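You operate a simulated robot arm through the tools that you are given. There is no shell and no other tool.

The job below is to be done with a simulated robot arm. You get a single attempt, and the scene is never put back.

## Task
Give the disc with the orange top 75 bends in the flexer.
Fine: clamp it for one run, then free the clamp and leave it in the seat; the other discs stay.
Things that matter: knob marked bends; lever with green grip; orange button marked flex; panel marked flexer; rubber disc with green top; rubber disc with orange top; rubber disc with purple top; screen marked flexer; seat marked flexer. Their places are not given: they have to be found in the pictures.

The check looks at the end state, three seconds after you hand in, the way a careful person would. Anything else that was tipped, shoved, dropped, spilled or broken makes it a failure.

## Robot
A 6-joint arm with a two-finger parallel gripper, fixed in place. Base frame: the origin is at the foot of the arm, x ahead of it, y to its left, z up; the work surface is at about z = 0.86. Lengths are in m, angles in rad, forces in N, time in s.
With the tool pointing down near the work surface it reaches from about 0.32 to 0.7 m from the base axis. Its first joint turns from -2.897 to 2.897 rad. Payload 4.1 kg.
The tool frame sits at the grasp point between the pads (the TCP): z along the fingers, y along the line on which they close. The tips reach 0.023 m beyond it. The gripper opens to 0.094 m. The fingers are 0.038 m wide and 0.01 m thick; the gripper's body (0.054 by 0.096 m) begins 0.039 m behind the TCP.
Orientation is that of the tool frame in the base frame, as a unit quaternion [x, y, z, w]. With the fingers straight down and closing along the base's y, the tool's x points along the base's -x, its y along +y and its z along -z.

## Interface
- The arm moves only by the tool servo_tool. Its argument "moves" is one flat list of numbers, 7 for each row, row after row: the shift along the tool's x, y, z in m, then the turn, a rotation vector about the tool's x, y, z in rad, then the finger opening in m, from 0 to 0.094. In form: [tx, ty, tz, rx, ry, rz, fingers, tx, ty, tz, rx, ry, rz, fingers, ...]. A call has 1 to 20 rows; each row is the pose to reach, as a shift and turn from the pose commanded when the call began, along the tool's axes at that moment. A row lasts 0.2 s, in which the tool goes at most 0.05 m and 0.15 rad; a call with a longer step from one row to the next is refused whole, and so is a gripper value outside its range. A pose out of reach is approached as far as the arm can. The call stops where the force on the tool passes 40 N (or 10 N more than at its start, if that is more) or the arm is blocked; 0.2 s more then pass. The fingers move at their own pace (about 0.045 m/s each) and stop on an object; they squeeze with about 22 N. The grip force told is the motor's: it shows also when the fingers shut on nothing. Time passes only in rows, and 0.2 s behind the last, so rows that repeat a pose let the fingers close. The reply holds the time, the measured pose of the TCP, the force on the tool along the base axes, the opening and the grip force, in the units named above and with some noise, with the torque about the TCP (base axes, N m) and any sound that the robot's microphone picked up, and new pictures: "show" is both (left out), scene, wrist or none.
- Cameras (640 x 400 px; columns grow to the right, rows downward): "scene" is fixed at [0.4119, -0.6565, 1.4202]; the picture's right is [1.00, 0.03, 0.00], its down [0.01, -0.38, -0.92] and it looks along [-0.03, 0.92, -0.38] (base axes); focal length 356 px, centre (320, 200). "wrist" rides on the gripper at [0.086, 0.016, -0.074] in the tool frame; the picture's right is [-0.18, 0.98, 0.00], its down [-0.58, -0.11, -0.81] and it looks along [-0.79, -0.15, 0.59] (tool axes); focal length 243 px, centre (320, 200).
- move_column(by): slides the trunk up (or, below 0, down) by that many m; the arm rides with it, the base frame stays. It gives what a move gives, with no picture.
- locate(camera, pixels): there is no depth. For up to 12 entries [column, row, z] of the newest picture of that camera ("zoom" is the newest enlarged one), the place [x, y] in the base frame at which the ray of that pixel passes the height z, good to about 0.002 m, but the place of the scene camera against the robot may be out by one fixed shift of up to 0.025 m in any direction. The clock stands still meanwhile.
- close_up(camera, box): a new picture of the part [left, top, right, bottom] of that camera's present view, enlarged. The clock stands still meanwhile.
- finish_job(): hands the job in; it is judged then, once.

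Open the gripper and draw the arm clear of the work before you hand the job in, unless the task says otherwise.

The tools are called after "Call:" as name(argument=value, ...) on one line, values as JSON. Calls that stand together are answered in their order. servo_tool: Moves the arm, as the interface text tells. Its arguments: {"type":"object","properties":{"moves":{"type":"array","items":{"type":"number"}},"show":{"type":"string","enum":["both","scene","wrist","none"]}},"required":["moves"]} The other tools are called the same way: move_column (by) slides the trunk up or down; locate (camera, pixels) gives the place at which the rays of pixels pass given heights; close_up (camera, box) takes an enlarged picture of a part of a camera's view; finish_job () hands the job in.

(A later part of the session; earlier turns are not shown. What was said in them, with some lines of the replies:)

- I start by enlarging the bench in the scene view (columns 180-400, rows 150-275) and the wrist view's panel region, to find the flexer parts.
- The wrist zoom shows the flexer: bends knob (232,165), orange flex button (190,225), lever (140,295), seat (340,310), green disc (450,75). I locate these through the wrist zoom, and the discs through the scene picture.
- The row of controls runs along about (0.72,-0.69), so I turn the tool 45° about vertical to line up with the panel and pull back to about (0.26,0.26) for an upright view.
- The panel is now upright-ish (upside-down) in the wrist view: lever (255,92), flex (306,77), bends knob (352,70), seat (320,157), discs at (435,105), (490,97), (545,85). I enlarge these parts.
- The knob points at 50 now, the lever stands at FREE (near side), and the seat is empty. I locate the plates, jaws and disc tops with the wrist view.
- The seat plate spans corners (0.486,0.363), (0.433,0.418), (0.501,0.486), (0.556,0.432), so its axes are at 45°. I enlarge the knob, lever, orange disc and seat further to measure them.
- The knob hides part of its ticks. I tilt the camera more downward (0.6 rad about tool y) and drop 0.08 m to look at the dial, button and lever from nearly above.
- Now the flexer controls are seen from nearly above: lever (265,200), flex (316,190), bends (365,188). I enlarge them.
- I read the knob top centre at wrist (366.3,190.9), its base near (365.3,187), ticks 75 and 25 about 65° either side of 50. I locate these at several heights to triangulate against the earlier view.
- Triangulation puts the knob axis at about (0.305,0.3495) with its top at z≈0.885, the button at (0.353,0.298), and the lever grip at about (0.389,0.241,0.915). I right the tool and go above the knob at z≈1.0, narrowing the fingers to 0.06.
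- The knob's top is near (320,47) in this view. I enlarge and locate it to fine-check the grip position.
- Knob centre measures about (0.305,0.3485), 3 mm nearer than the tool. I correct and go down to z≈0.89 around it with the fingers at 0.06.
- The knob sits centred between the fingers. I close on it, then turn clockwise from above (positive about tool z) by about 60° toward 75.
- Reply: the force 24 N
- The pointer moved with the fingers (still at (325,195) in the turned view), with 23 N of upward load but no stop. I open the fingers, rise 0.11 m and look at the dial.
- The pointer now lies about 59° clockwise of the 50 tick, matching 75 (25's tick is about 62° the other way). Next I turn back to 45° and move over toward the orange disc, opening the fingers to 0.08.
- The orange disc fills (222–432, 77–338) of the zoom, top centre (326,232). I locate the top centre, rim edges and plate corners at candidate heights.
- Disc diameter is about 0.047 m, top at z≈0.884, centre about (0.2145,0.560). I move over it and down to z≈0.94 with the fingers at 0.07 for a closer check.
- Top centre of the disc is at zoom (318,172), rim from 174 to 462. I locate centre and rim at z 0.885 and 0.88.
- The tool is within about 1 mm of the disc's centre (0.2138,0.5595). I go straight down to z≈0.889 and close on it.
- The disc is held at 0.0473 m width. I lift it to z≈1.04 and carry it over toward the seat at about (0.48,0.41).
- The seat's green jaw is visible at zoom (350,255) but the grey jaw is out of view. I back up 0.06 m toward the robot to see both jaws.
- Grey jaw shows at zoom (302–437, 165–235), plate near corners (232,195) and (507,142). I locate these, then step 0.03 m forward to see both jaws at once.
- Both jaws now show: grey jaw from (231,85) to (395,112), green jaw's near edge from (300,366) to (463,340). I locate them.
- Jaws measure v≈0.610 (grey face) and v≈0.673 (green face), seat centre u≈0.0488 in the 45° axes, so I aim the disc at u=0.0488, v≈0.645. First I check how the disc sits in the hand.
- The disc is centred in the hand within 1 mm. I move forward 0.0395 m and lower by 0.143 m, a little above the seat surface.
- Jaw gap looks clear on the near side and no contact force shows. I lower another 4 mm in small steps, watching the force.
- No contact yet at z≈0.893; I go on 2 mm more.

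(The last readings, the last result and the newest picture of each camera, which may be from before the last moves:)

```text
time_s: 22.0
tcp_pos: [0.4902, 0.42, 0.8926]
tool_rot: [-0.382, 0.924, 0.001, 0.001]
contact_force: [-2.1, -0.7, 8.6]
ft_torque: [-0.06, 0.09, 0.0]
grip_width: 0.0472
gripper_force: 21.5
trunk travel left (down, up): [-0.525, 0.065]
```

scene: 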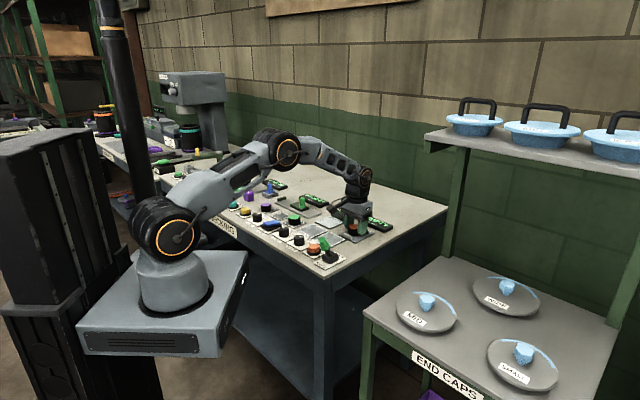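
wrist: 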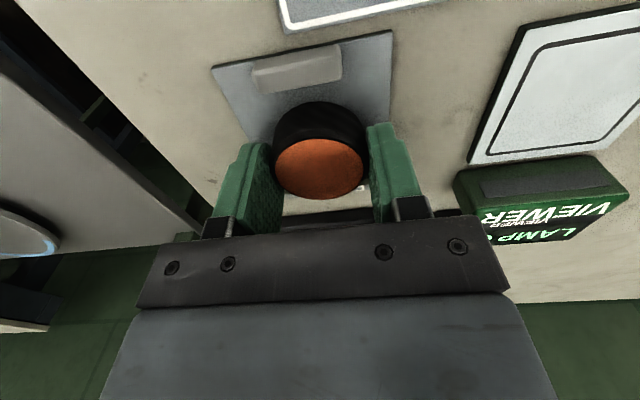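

An 8.6 N upward force shows the disc rests on the seat. I open to 0.07 and rise straight up.

Call:
servo_tool(moves=[0, 0, -0.001, 0, 0, 0, 0.055, 0, 0, -0.001, 0, 0, 0, 0.07, 0, 0, -0.001, 0, 0, 0, 0.07, 0, 0, -0.001, 0, 0, 0, 0.07, 0, 0, -0.03, 0, 0, 0, 0.07, 0, 0, -0.07, 0, 0, 0, 0.07, 0, 0, -0.11, 0, 0, 0, 0.07, 0.03, 0, -0.15, 0, 0, 0, 0.07, 0.06, 0, -0.17, 0, 0, 0, 0.07, 0.06, 0, -0.17, 0, 0, 0, 0.07])

Call:
close_up(camera="wrist", box=[240, 20, 400, 120])

Call:
close_up(camera="scene", box=[240, 180, 400, 280])

```text
time_s: 24.2
tcp_pos: [0.4484, 0.379, 1.0636]
tool_rot: [-0.383, 0.924, 0.0, -0.001]
contact_force: [-0.9, -0.6, 1.3]
ft_torque: [-0.02, 0.01, -0.01]
grip_width: 0.0701
gripper_force: 0.1
trunk travel left (down, up): [-0.525, 0.065]
```

scene: 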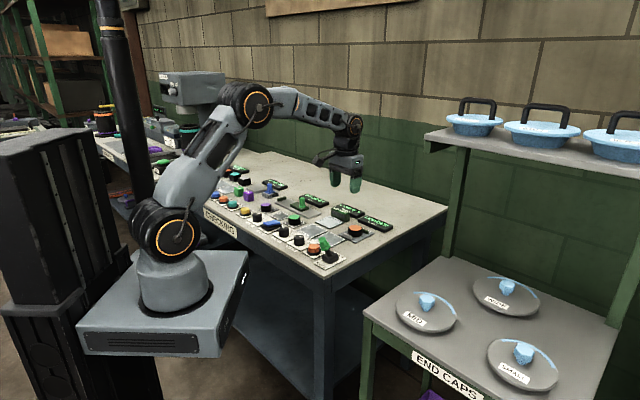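
wrist: 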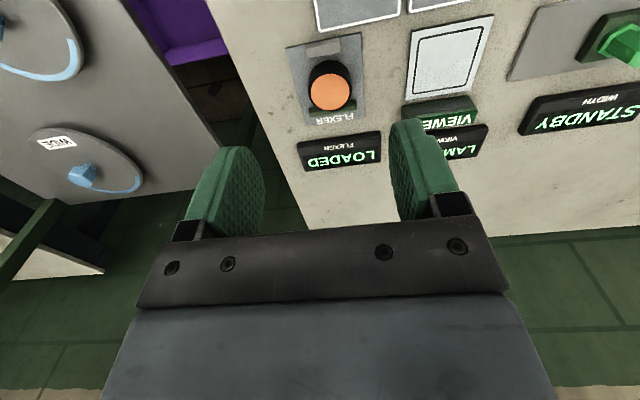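

```text
4.00 times, centred on (320, 70) of wrist
```

zoom: 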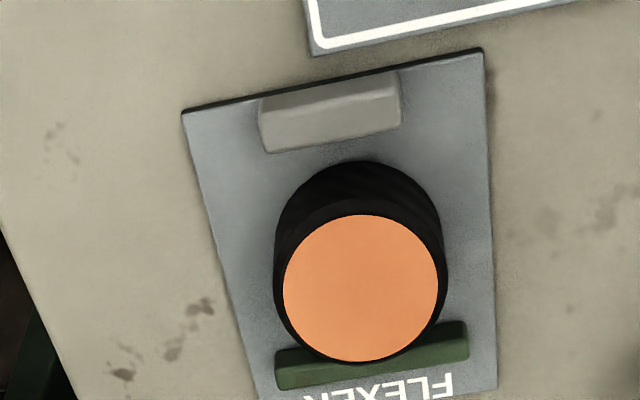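

```text
4.00 times, centred on (320, 230) of scene
```

zoom: 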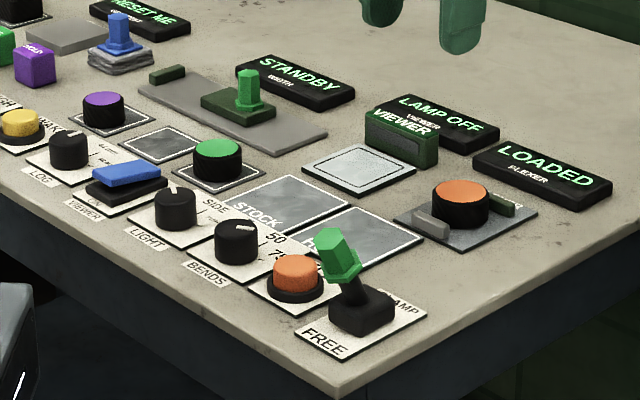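

The screen reads LOADED and the disc sits between the jaws; the orange stock plate is empty. Next is the lever: I back the tool to a point in front of it (u≈0.107, v≈0.37, z≈1.0) for a look.

Call:
servo_tool(moves=[0.035, -0.008, 0, 0, 0, 0, 0.07, 0.07, -0.016, 0, 0, 0, 0, 0.07, 0.105, -0.025, 0.01, 0, 0, 0, 0.07, 0.14, -0.035, 0.02, 0, 0, 0, 0.07, 0.175, -0.045, 0.04, 0, 0, 0, 0.07, 0.205, -0.055, 0.05, 0, 0, 0, 0.07, 0.215, -0.058, 0.06, 0, 0, 0, 0.07, 0.215, -0.058, 0.06, 0, 0, 0, 0.07])

Call:
close_up(camera="wrist", box=[224, 80, 416, 200])

```text
time_s: 26.0
tcp_pos: [0.3366, 0.1844, 1.003]
tool_rot: [-0.383, 0.924, 0.0, -0.001]
contact_force: [0.4, -0.3, -0.3]
ft_torque: [0.0, 0.03, 0.0]
grip_width: 0.0702
gripper_force: 0.1
trunk travel left (down, up): [-0.525, 0.065]
```

scene: 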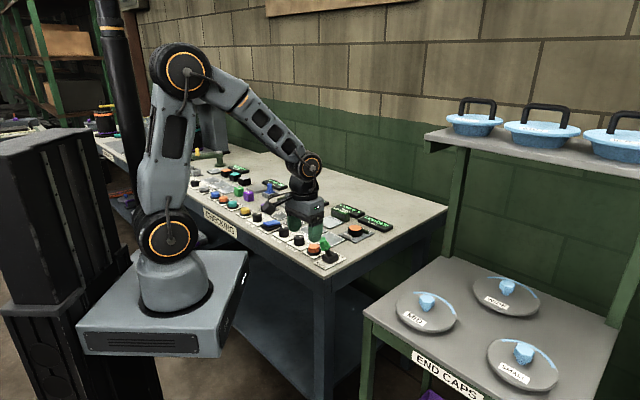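
wrist: 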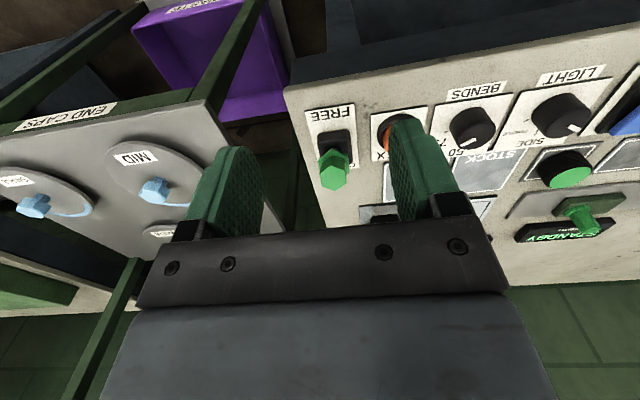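

```text
3.33 times, centred on (320, 140) of wrist
```

zoom: 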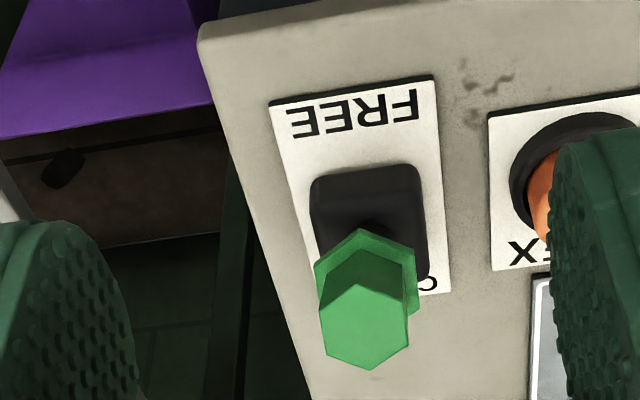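

The lever's flange shows at wrist (334,161) and its top near (333.5,176.6). I locate these at likely heights.

Call:
locate(camera="wrist", pixels=[[334.1, 161, 0.905], [334.1, 161, 0.915], [334.1, 161, 0.925], [333.5, 176.6, 0.93], [333.5, 176.6, 0.94], [333.5, 176.6, 0.95], [334.4, 146, 0.875], [306, 111, 0.862], [353.9, 103, 0.862], [360, 168, 0.862]])

```text
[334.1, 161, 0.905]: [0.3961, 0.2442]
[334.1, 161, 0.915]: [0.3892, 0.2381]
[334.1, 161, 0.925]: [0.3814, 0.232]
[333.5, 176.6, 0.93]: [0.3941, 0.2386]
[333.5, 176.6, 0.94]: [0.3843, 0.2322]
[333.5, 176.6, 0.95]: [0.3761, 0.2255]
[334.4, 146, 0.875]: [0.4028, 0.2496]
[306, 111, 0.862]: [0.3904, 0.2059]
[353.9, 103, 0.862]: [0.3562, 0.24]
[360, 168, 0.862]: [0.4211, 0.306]
```

Lever axis is at u≈0.1075, leaning toward FREE with its top at v≈0.435, z≈0.94. I close the fingers and lower in front of it to z≈0.925, still at v≈0.37.

Call:
servo_tool(moves=[0, -0.0005, 0.0, 0, 0, 0, 0.0, 0, -0.0005, 0.0, 0, 0, 0, 0.0, 0, -0.0005, 0.0, 0, 0, 0, 0.0, 0, -0.0005, 0.03, 0, 0, 0, 0.0, 0, -0.0005, 0.06, 0, 0, 0, 0.0, 0, -0.0005, 0.078, 0, 0, 0, 0.0, 0, -0.0005, 0.078, 0, 0, 0, 0.0])

```text
time_s: 27.6
tcp_pos: [0.3385, 0.185, 0.9239]
tool_rot: [-0.383, 0.924, -0.001, 0.0]
contact_force: [-0.3, 0.2, 0.0]
ft_torque: [0.0, 0.03, 0.0]
grip_width: 0.0002
gripper_force: 21.8
trunk travel left (down, up): [-0.525, 0.065]
```

scene: 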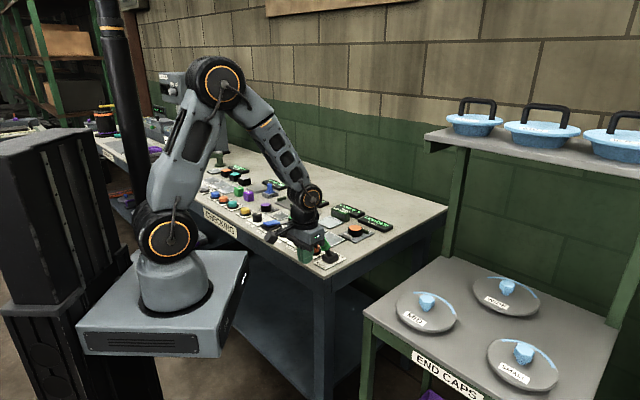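
wrist: 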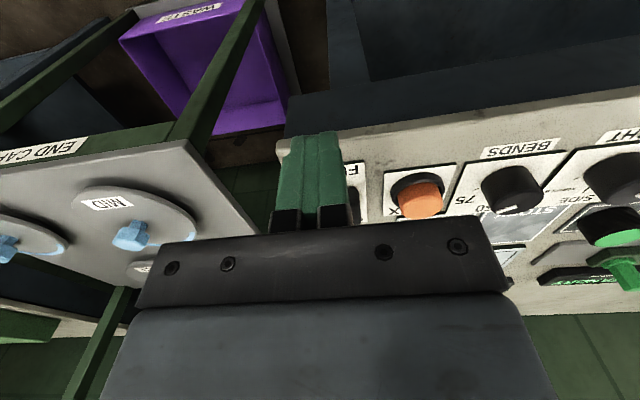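

The closed fingers stand in front of the lever, in line with it. I push forward (+v) 0.07 m in 1 cm rows.

Call:
servo_tool(moves=[-0.01, 0, 0, 0, 0, 0, 0, -0.02, 0, 0, 0, 0, 0, 0, -0.03, 0, 0, 0, 0, 0, 0, -0.04, 0, 0, 0, 0, 0, 0, -0.05, 0, 0, 0, 0, 0, 0, -0.06, 0, 0, 0, 0, 0, 0, -0.07, 0, 0, 0, 0, 0, 0, -0.075, 0, 0, 0, 0, 0, 0])

Call:
close_up(camera="scene", box=[280, 190, 408, 270])

```text
time_s: 29.4
tcp_pos: [0.3916, 0.2384, 0.9235]
tool_rot: [-0.383, 0.924, 0.0, 0.0]
contact_force: [0.5, -0.1, -0.4]
ft_torque: [0.02, -0.01, 0.01]
grip_width: 0.0002
gripper_force: 22.2
trunk travel left (down, up): [-0.525, 0.065]
```

scene: 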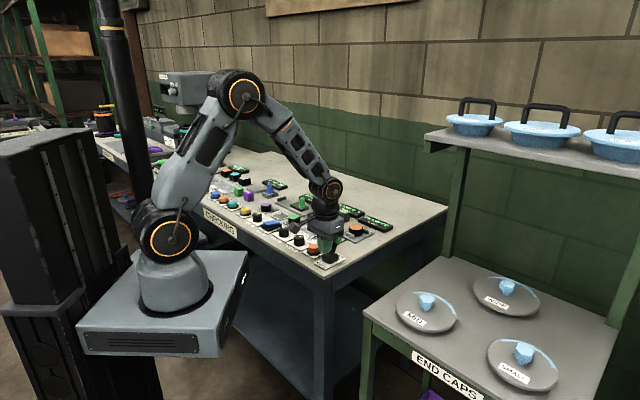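
wrist: 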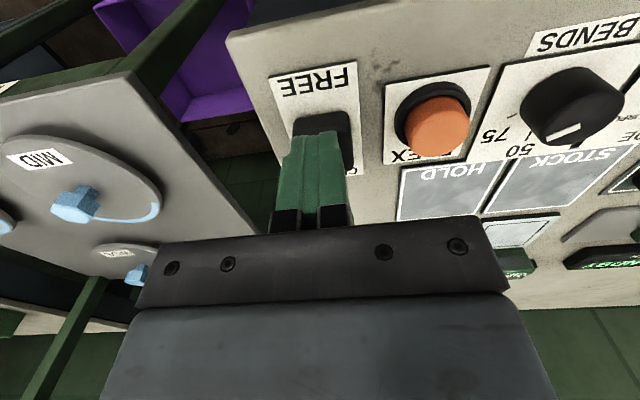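

```text
5.00 times, centred on (344, 230) of scene
```

zoom: 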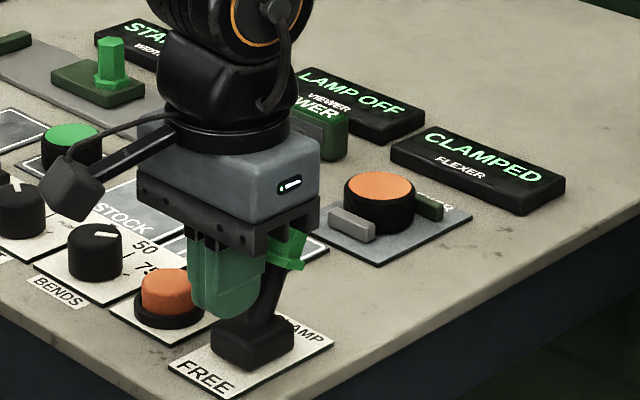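

The screen reads CLAMPED and the lever leans to CLAMP. I back off, rise to z≈1.0 and move over the flex button at about (0.353,0.298).

Call:
servo_tool(moves=[0.03, 0, 0, 0, 0, 0, 0, 0.06, 0, 0, 0, 0, 0, 0, 0.06, 0, -0.04, 0, 0, 0, 0, 0.06, 0, -0.08, 0, 0, 0, 0, 0.035, 0.023, -0.08, 0, 0, 0, 0, 0.01, 0.046, -0.08, 0, 0, 0, 0, -0.0153, 0.069, -0.08, 0, 0, 0, 0, -0.0153, 0.069, -0.08, 0, 0, 0, 0])

Call:
close_up(camera="wrist", box=[240, 10, 400, 110])

Call:
close_up(camera="scene", box=[280, 190, 408, 270])

```text
time_s: 31.2
tcp_pos: [0.3513, 0.2988, 1.0038]
tool_rot: [-0.382, 0.924, 0.0, -0.001]
contact_force: [-0.6, 0.8, 0.0]
ft_torque: [-0.03, 0.0, 0.0]
grip_width: 0.0002
gripper_force: 22.1
trunk travel left (down, up): [-0.525, 0.065]
```

scene: 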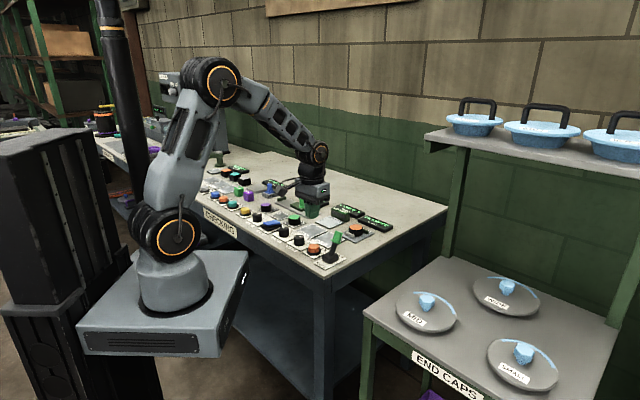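
wrist: 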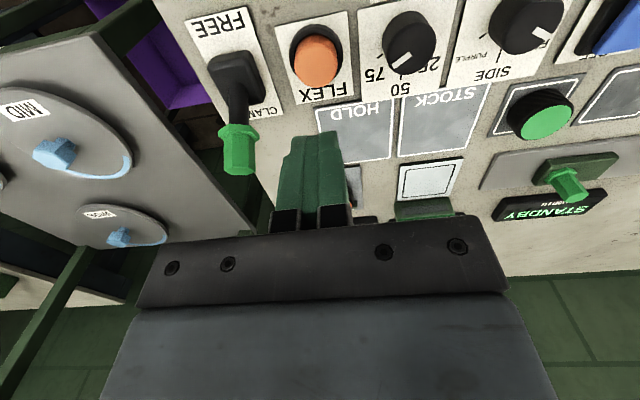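

```text
4.00 times, centred on (320, 60) of wrist
```

zoom: 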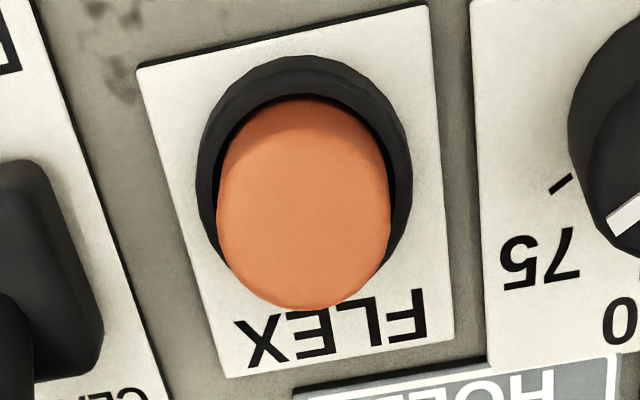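

```text
5.00 times, centred on (344, 230) of scene
```

zoom: 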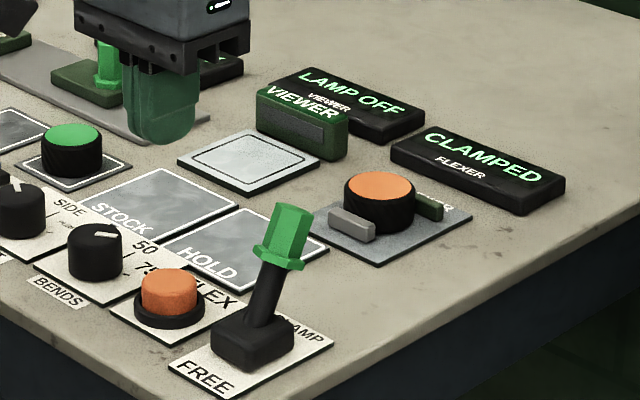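

Lever is at CLAMP and the screen still says CLAMPED. From here the 75 tick is visible, so I check the knob pointer against it and locate the button.

Call:
close_up(camera="wrist", box=[360, 5, 456, 65])

Call:
locate(camera="wrist", pixels=[[316, 63, 0.88], [316, 63, 0.885], [316, 63, 0.875], [316, 53, 0.862]])

```text
6.67 times, centred on (408, 35) of wrist
```

zoom: 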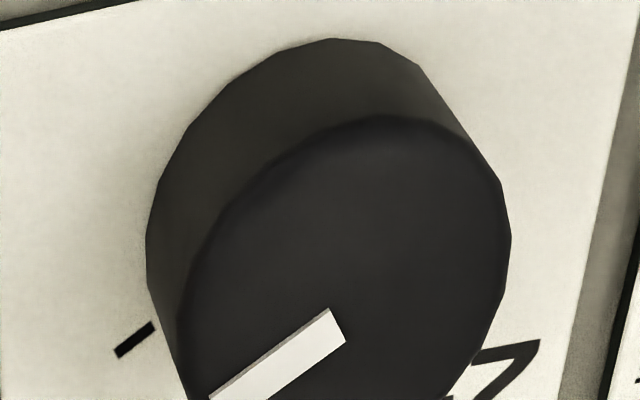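

```text
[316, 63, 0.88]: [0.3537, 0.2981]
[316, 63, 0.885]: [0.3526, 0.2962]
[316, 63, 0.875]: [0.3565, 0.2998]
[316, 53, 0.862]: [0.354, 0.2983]
```

The pointer is parallel with the 75 tick, and the button is at (0.354,0.298), right under the closed fingertips. I descend and press it gently to about 6 mm.

Call:
servo_tool(moves=[0, 0, 0.04, 0, 0, 0, 0, 0, 0, 0.08, 0, 0, 0, 0, 0, 0, 0.092, 0, 0, 0, 0, 0, 0, 0.097, 0, 0, 0, 0, 0, 0, 0.1, 0, 0, 0, 0, 0, 0, 0.103, 0, 0, 0, 0, 0, 0, 0.105, 0, 0, 0, 0], show="scene")

Call:
close_up(camera="scene", box=[280, 190, 408, 270])

```text
time_s: 32.8
tcp_pos: [0.3506, 0.2974, 0.9009]
tool_rot: [-0.384, 0.923, 0.0, 0.003]
contact_force: [-4.1, 1.8, 30.6]
ft_torque: [-0.01, 0.17, -0.07]
grip_width: 0.0
gripper_force: 22.2
trunk travel left (down, up): [-0.525, 0.065]
heard: click
```

scene: 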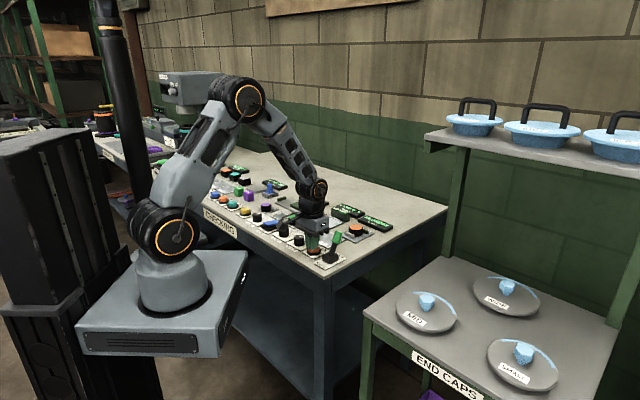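

```text
5.00 times, centred on (344, 230) of scene
```

zoom: 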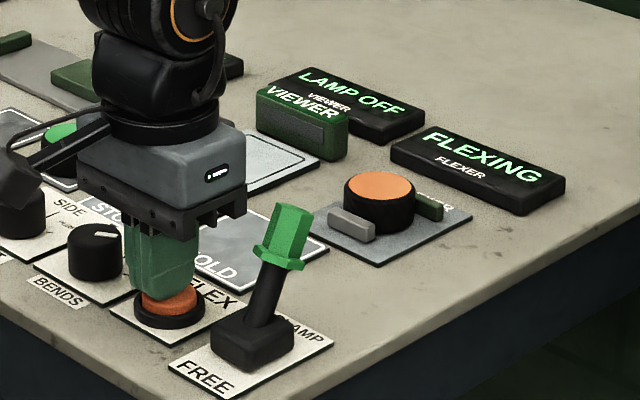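

A click was heard and the screen says FLEXING. I rise straight off the button and wait, watching the screen.

Call:
servo_tool(moves=[0, 0, -0.03, 0, 0, 0, 0, 0, 0, -0.07, 0, 0, 0, 0, 0, 0, -0.105, 0, 0, 0, 0, 0, 0, -0.125, 0, 0, 0, 0, 0, 0, -0.125, 0, 0, 0, 0, 0, 0, -0.125, 0, 0, 0, 0, 0, 0, -0.125, 0, 0, 0, 0, 0, 0, -0.125, 0, 0, 0, 0, 0, 0, -0.125, 0, 0, 0, 0, 0, 0, -0.125, 0, 0, 0, 0], show="scene")

Call:
close_up(camera="scene", box=[280, 190, 408, 270])

```text
time_s: 35.0
tcp_pos: [0.3522, 0.2961, 1.0233]
tool_rot: [-0.383, 0.924, 0.0, 0.0]
contact_force: [-0.2, -0.3, 0.9]
ft_torque: [0.01, 0.02, 0.02]
grip_width: 0.0002
gripper_force: 21.8
trunk travel left (down, up): [-0.525, 0.065]
```

scene: 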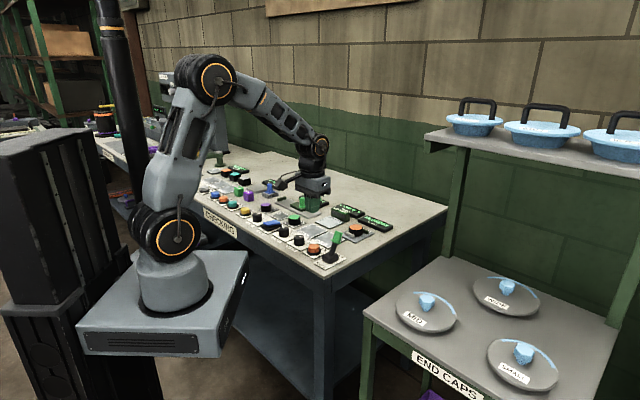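

```text
5.00 times, centred on (344, 230) of scene
```

zoom: 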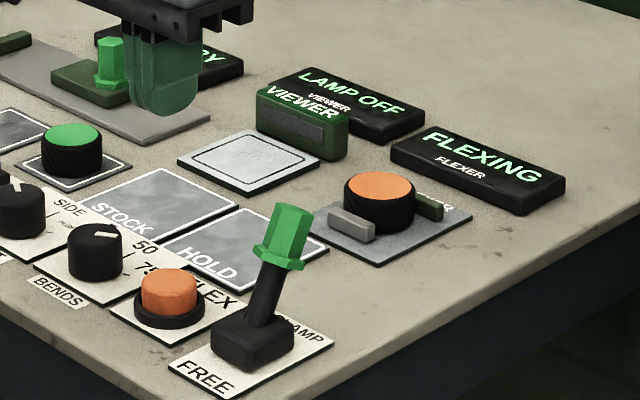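

Still FLEXING; the button has sprung back. I wait another 4 s in place.

Call:
servo_tool(moves=[0, 0, 0, 0, 0, 0, 0, 0, 0, 0, 0, 0, 0, 0, 0, 0, 0, 0, 0, 0, 0, 0, 0, 0, 0, 0, 0, 0, 0, 0, 0, 0, 0, 0, 0, 0, 0, 0, 0, 0, 0, 0, 0, 0, 0, 0, 0, 0, 0, 0, 0, 0, 0, 0, 0, 0, 0, 0, 0, 0, 0, 0, 0, 0, 0, 0, 0, 0, 0, 0, 0, 0, 0, 0, 0, 0, 0, 0, 0, 0, 0, 0, 0, 0, 0, 0, 0, 0, 0, 0, 0, 0, 0, 0, 0, 0, 0, 0, 0, 0, 0, 0, 0, 0, 0, 0, 0, 0, 0, 0, 0, 0, 0, 0, 0, 0, 0, 0, 0, 0, 0, 0, 0, 0, 0, 0, 0, 0, 0, 0, 0, 0, 0, 0, 0, 0, 0, 0, 0, 0], show="none")

Call:
close_up(camera="scene", box=[280, 190, 408, 270])

```text
time_s: 39.2
tcp_pos: [0.3521, 0.2962, 1.0234]
tool_rot: [-0.383, 0.924, 0.0, -0.001]
contact_force: [0.2, 0.9, 0.1]
ft_torque: [-0.01, -0.04, 0.0]
grip_width: 0.0
gripper_force: 21.9
trunk travel left (down, up): [-0.525, 0.065]
```

```text
5.00 times, centred on (344, 230) of scene
```

zoom: 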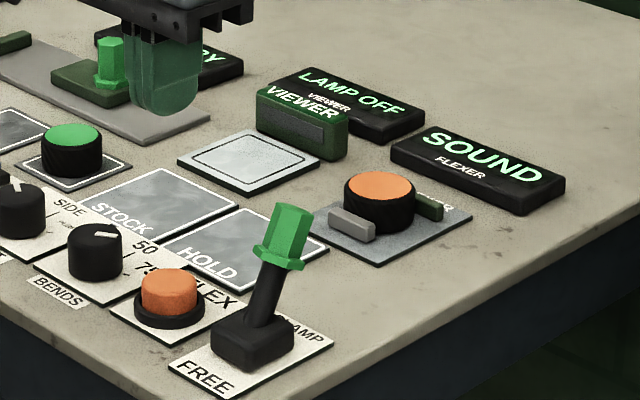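

The screen now reads SOUND, so the run is over. Before freeing the clamp I look at the lever in its CLAMP position from here with the wrist camera.

Call:
close_up(camera="wrist", box=[180, 40, 340, 140])

```text
4.00 times, centred on (260, 90) of wrist
```

zoom: 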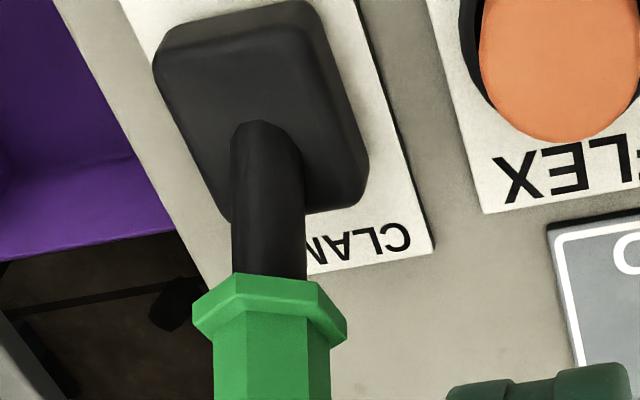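

The flange shows at wrist (247.5,118.8) and the grip top a bit lower near (248,150). I locate them.

Call:
close_up(camera="wrist", box=[180, 80, 340, 180])

Call:
locate(camera="wrist", pixels=[[247.5, 118.75, 0.905], [247.5, 118.75, 0.915], [247.5, 118.75, 0.925], [248, 150, 0.94], [248, 150, 0.95]])

```text
4.00 times, centred on (260, 130) of wrist
```

zoom: 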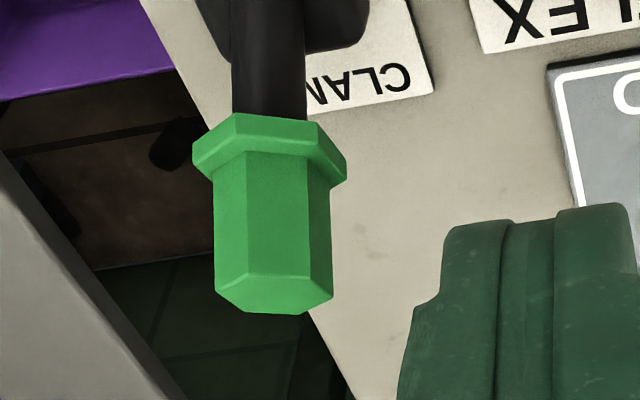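

```text
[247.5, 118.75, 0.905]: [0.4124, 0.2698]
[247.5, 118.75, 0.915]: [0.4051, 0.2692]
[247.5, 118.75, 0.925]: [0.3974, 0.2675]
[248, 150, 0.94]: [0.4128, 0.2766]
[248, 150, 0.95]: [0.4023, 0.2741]
```

In CLAMP the grip leans to about v≈0.485–0.50, z up to ≈0.94. I move over behind it (u≈0.106, v≈0.555) at height and then lower to z≈0.932.

Call:
servo_tool(moves=[-0.025, -0.017, -0.02, 0, 0, 0, 0, -0.05, -0.034, -0.02, 0, 0, 0, 0, -0.075, -0.05, -0.02, 0, 0, 0, 0, -0.0947, -0.067, -0.02, 0, 0, 0, 0, -0.0947, -0.067, 0.02, 0, 0, 0, 0, -0.0947, -0.067, 0.06, 0, 0, 0, 0, -0.0947, -0.067, 0.0916, 0, 0, 0, 0, -0.0947, -0.067, 0.0916, 0, 0, 0, 0])

Call:
close_up(camera="scene", box=[280, 190, 408, 270])

```text
time_s: 41.0
tcp_pos: [0.468, 0.3184, 0.9324]
tool_rot: [-0.382, 0.924, 0.001, 0.0]
contact_force: [0.2, -1.1, -0.7]
ft_torque: [0.01, -0.02, 0.02]
grip_width: 0.0001
gripper_force: 22.0
trunk travel left (down, up): [-0.525, 0.065]
```

scene: 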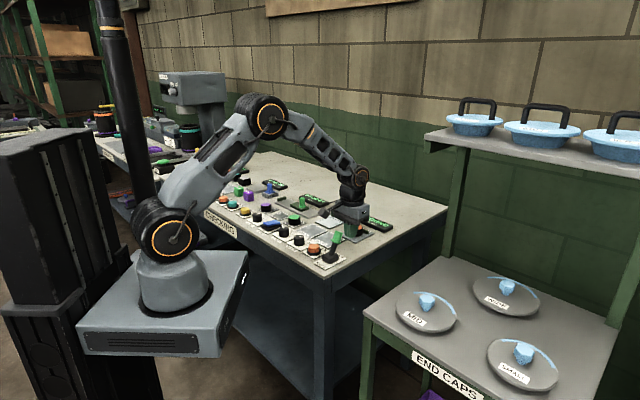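
wrist: 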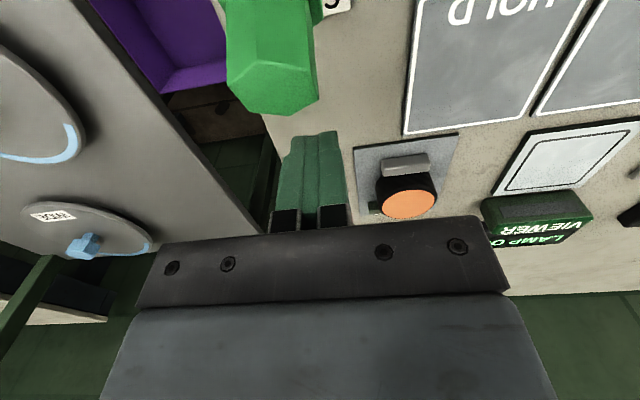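

```text
5.00 times, centred on (344, 230) of scene
```

zoom: 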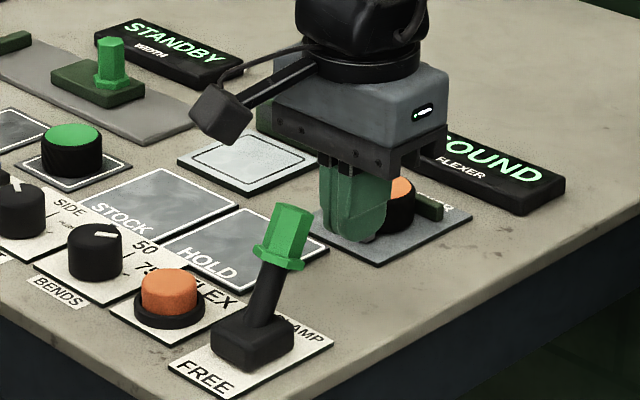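

The lever's top is right in front of the fingers at wrist (280,80). I check its side offset before pushing.

Call:
locate(camera="wrist", pixels=[[280, 85, 0.93], [280, 85, 0.94], [280, 85, 0.945], [318, 98, 0.93], [262, 118, 0.93], [318, 98, 0.94], [262, 118, 0.94], [232, 65, 0.94]])

Call:
close_up(camera="wrist", box=[200, 0, 360, 100])

```text
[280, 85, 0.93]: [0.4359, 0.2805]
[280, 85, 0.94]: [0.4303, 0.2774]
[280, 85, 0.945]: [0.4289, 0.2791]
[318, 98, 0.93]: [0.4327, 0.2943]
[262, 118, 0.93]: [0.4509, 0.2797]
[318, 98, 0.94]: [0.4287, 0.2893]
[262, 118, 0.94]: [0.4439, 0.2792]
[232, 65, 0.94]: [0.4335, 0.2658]
```

```text
4.00 times, centred on (280, 50) of wrist
```

zoom: 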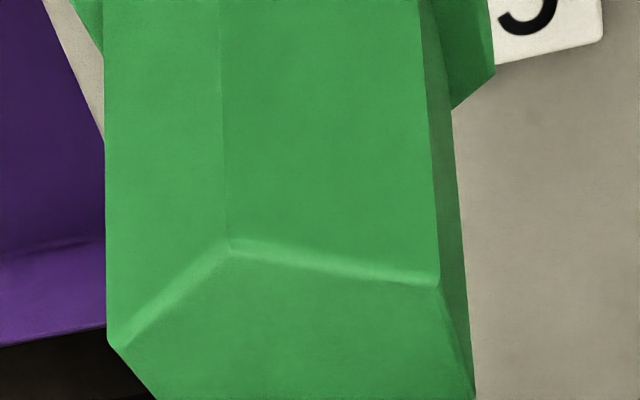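

Lever grip is at u≈0.108, v up to ≈0.512, fingers' front edge at v≈0.536. I push back toward FREE (-v) 0.08 m in 1 cm rows.

Call:
servo_tool(moves=[0.01, -0.002, 0, 0, 0, 0, 0, 0.02, -0.002, 0, 0, 0, 0, 0, 0.03, -0.002, 0, 0, 0, 0, 0, 0.04, -0.002, 0, 0, 0, 0, 0, 0.05, -0.002, 0, 0, 0, 0, 0, 0.06, -0.002, 0, 0, 0, 0, 0, 0.07, -0.002, 0, 0, 0, 0, 0, 0.078, -0.002, 0, 0, 0, 0, 0])

Call:
close_up(camera="scene", box=[280, 190, 408, 270])

```text
time_s: 42.8
tcp_pos: [0.4143, 0.2609, 0.9331]
tool_rot: [-0.383, 0.924, 0.0, 0.002]
contact_force: [4.6, 5.5, 1.7]
ft_torque: [0.05, -0.13, -0.03]
grip_width: 0.0
gripper_force: 22.2
trunk travel left (down, up): [-0.525, 0.065]
```

scene: 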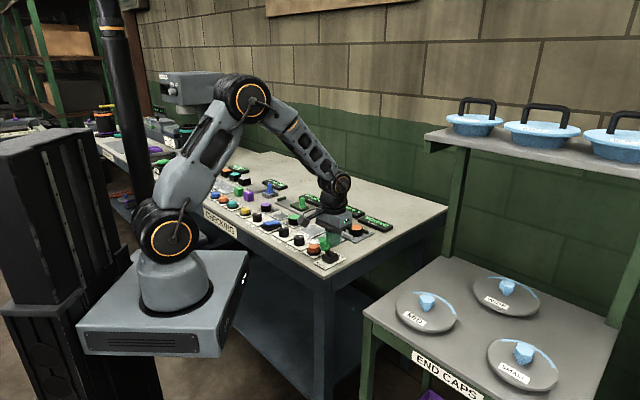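
wrist: 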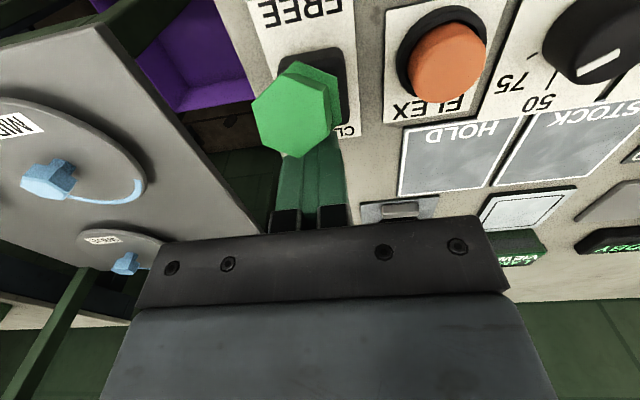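

```text
5.00 times, centred on (344, 230) of scene
```

zoom: 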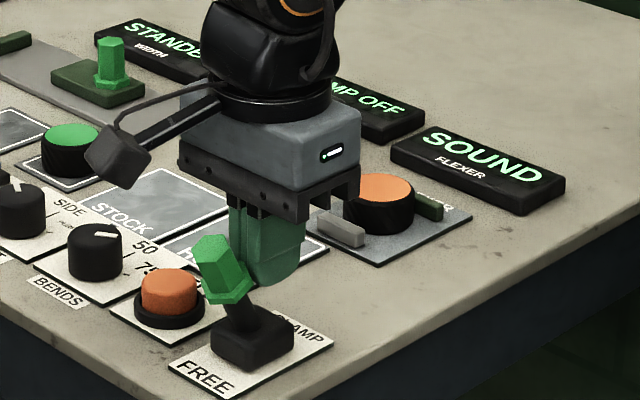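

The lever leans to FREE but still presses on the fingers with about 7 N. I push another 8 mm to be sure it reaches its end.

Call:
servo_tool(moves=[0.004, 0, 0, 0, 0, 0, 0, 0.008, 0, 0, 0, 0, 0, 0, 0.008, 0, 0, 0, 0, 0, 0])

Call:
close_up(camera="scene", box=[280, 190, 408, 270])

```text
time_s: 43.5
tcp_pos: [0.4134, 0.2591, 0.9368]
tool_rot: [-0.382, 0.924, 0.003, 0.012]
contact_force: [7.3, 5.5, 8.7]
ft_torque: [-0.02, -0.1, -0.05]
grip_width: 0.0
gripper_force: 21.8
trunk travel left (down, up): [-0.525, 0.065]
stopped in row 3: the force on the tool passed its limit at 42 N (the readings are from after the stop); the commanded pose is now the measured one
```

scene: 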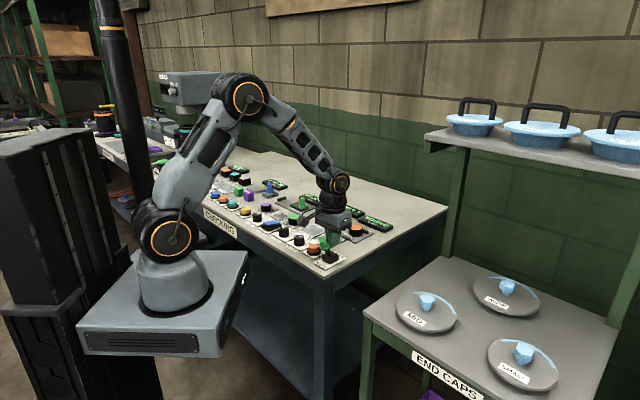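
wrist: 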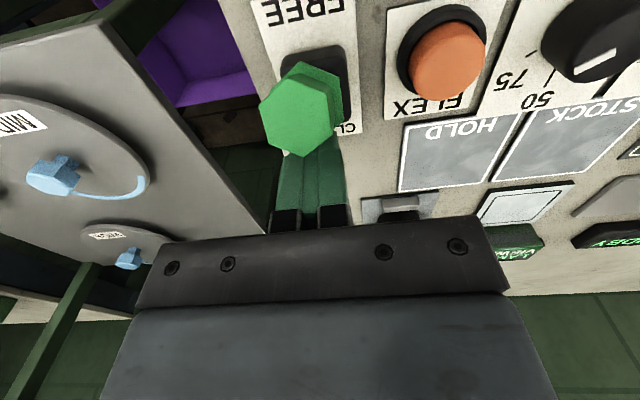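

```text
5.00 times, centred on (344, 230) of scene
```

zoom: 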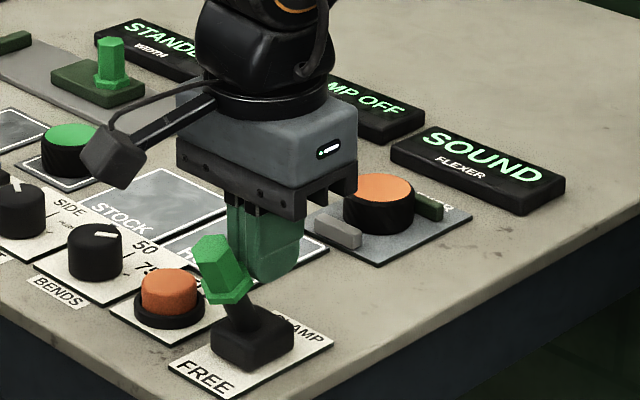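

The lever is against its FREE stop and the grey jaw has drawn back. I back off, rise to about z 1.12, open the gripper and retreat toward the robot to inspect the whole scene.

Call:
servo_tool(moves=[-0.02, 0, 0, 0, 0, 0, 0, -0.04, 0, 0, 0, 0, 0, 0, -0.04, 0, -0.04, 0, 0, 0, 0, -0.04, 0, -0.08, 0, 0, 0, 0, -0.04, 0, -0.12, 0, 0, 0, 0, -0.02, 0.02, -0.15, 0, 0, 0, 0.03, 0.01, 0.04, -0.17, 0, 0, 0, 0.06, 0.04, 0.065, -0.19, 0, 0, 0, 0.09, 0.07, 0.09, -0.2, 0, 0, 0, 0.09, 0.1, 0.1, -0.21, 0, 0, 0, 0.09, 0.12, 0.11, -0.22, 0, 0, 0, 0.09, 0.12, 0.11, -0.22, 0, 0, 0, 0.09])

Call:
close_up(camera="scene", box=[240, 180, 400, 280])

Call:
close_up(camera="wrist", box=[220, 40, 412, 160])

```text
time_s: 46.1
tcp_pos: [0.2464, 0.2506, 1.1528]
tool_rot: [-0.382, 0.924, 0.002, 0.008]
contact_force: [-0.2, -0.2, -0.3]
ft_torque: [0.0, 0.02, 0.0]
grip_width: 0.09
gripper_force: 0.0
trunk travel left (down, up): [-0.525, 0.065]
```

scene: 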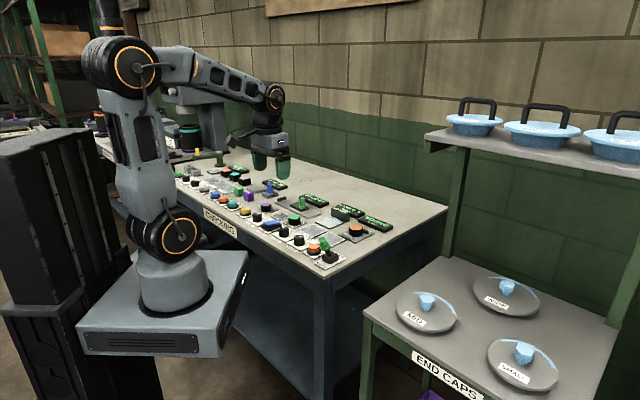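
wrist: 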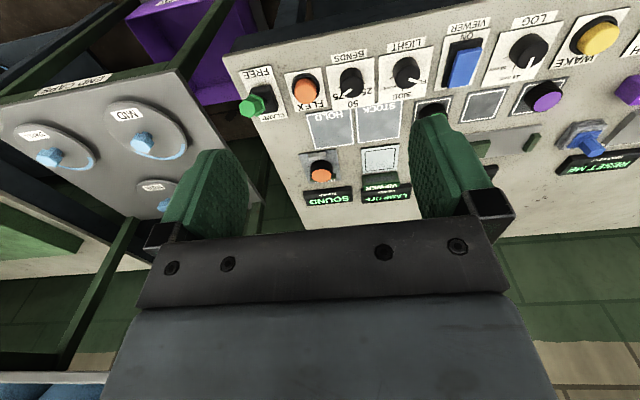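

```text
4.00 times, centred on (320, 230) of scene
```

zoom: 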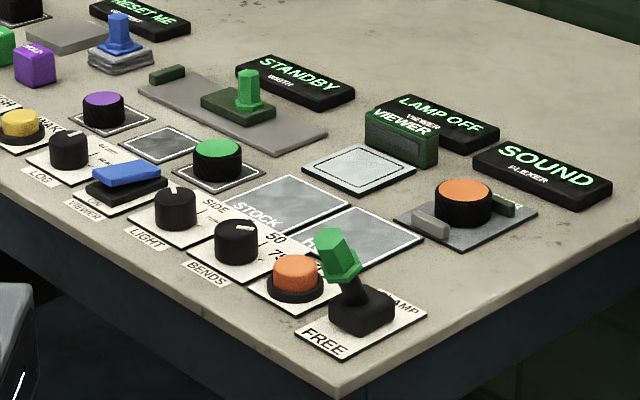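

```text
3.33 times, centred on (316, 100) of wrist
```

zoom: 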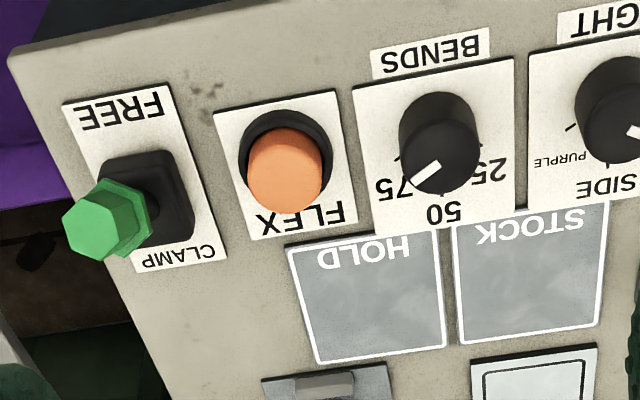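

The screen reads SOUND, the lever is at FREE as at the start, the knob is at 75, and the green and purple discs are in their places. A last close look at the seat before handing in.

Call:
close_up(camera="wrist", box=[280, 135, 360, 185])

Call:
close_up(camera="scene", box=[170, 140, 330, 240])

```text
8.00 times, centred on (320, 160) of wrist
```

zoom: 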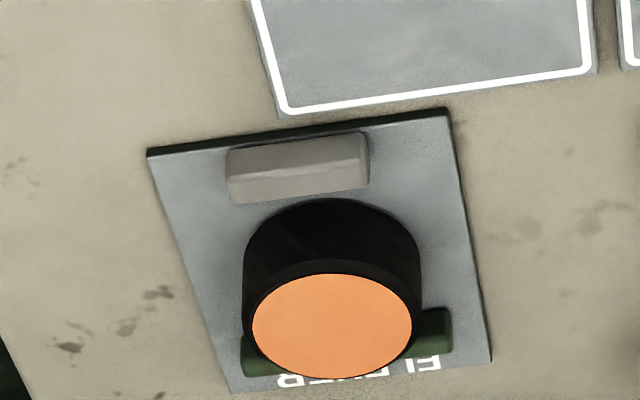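

```text
4.00 times, centred on (250, 190) of scene
```

zoom: 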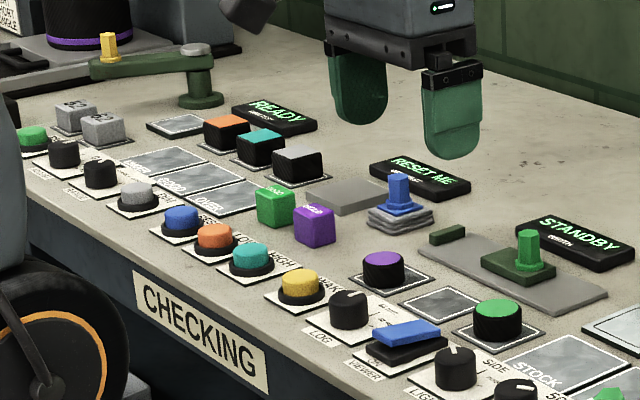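

The disc rests in the seat with the clamp freed and the grey jaw clear. The gripper is open and clear, and everything else is undisturbed, so I hand the job in.

Call:
finish_job()

```text
The job is handed in.
```

The orange-topped disc had one run in the flexer with the knob set to 75, and the job is handed in. The flexer doesn't show a bend count. The run went ahead on its own after a single press of the flex button, and the screen then changed from FLEXING to SOUND.

The clamp lever is back at its FREE stop, with the jaw drawn back. The disc is still in the seat.

The green and purple discs stayed where they were, and I saw nothing else disturbed. The gripper is open and clear of the bench.
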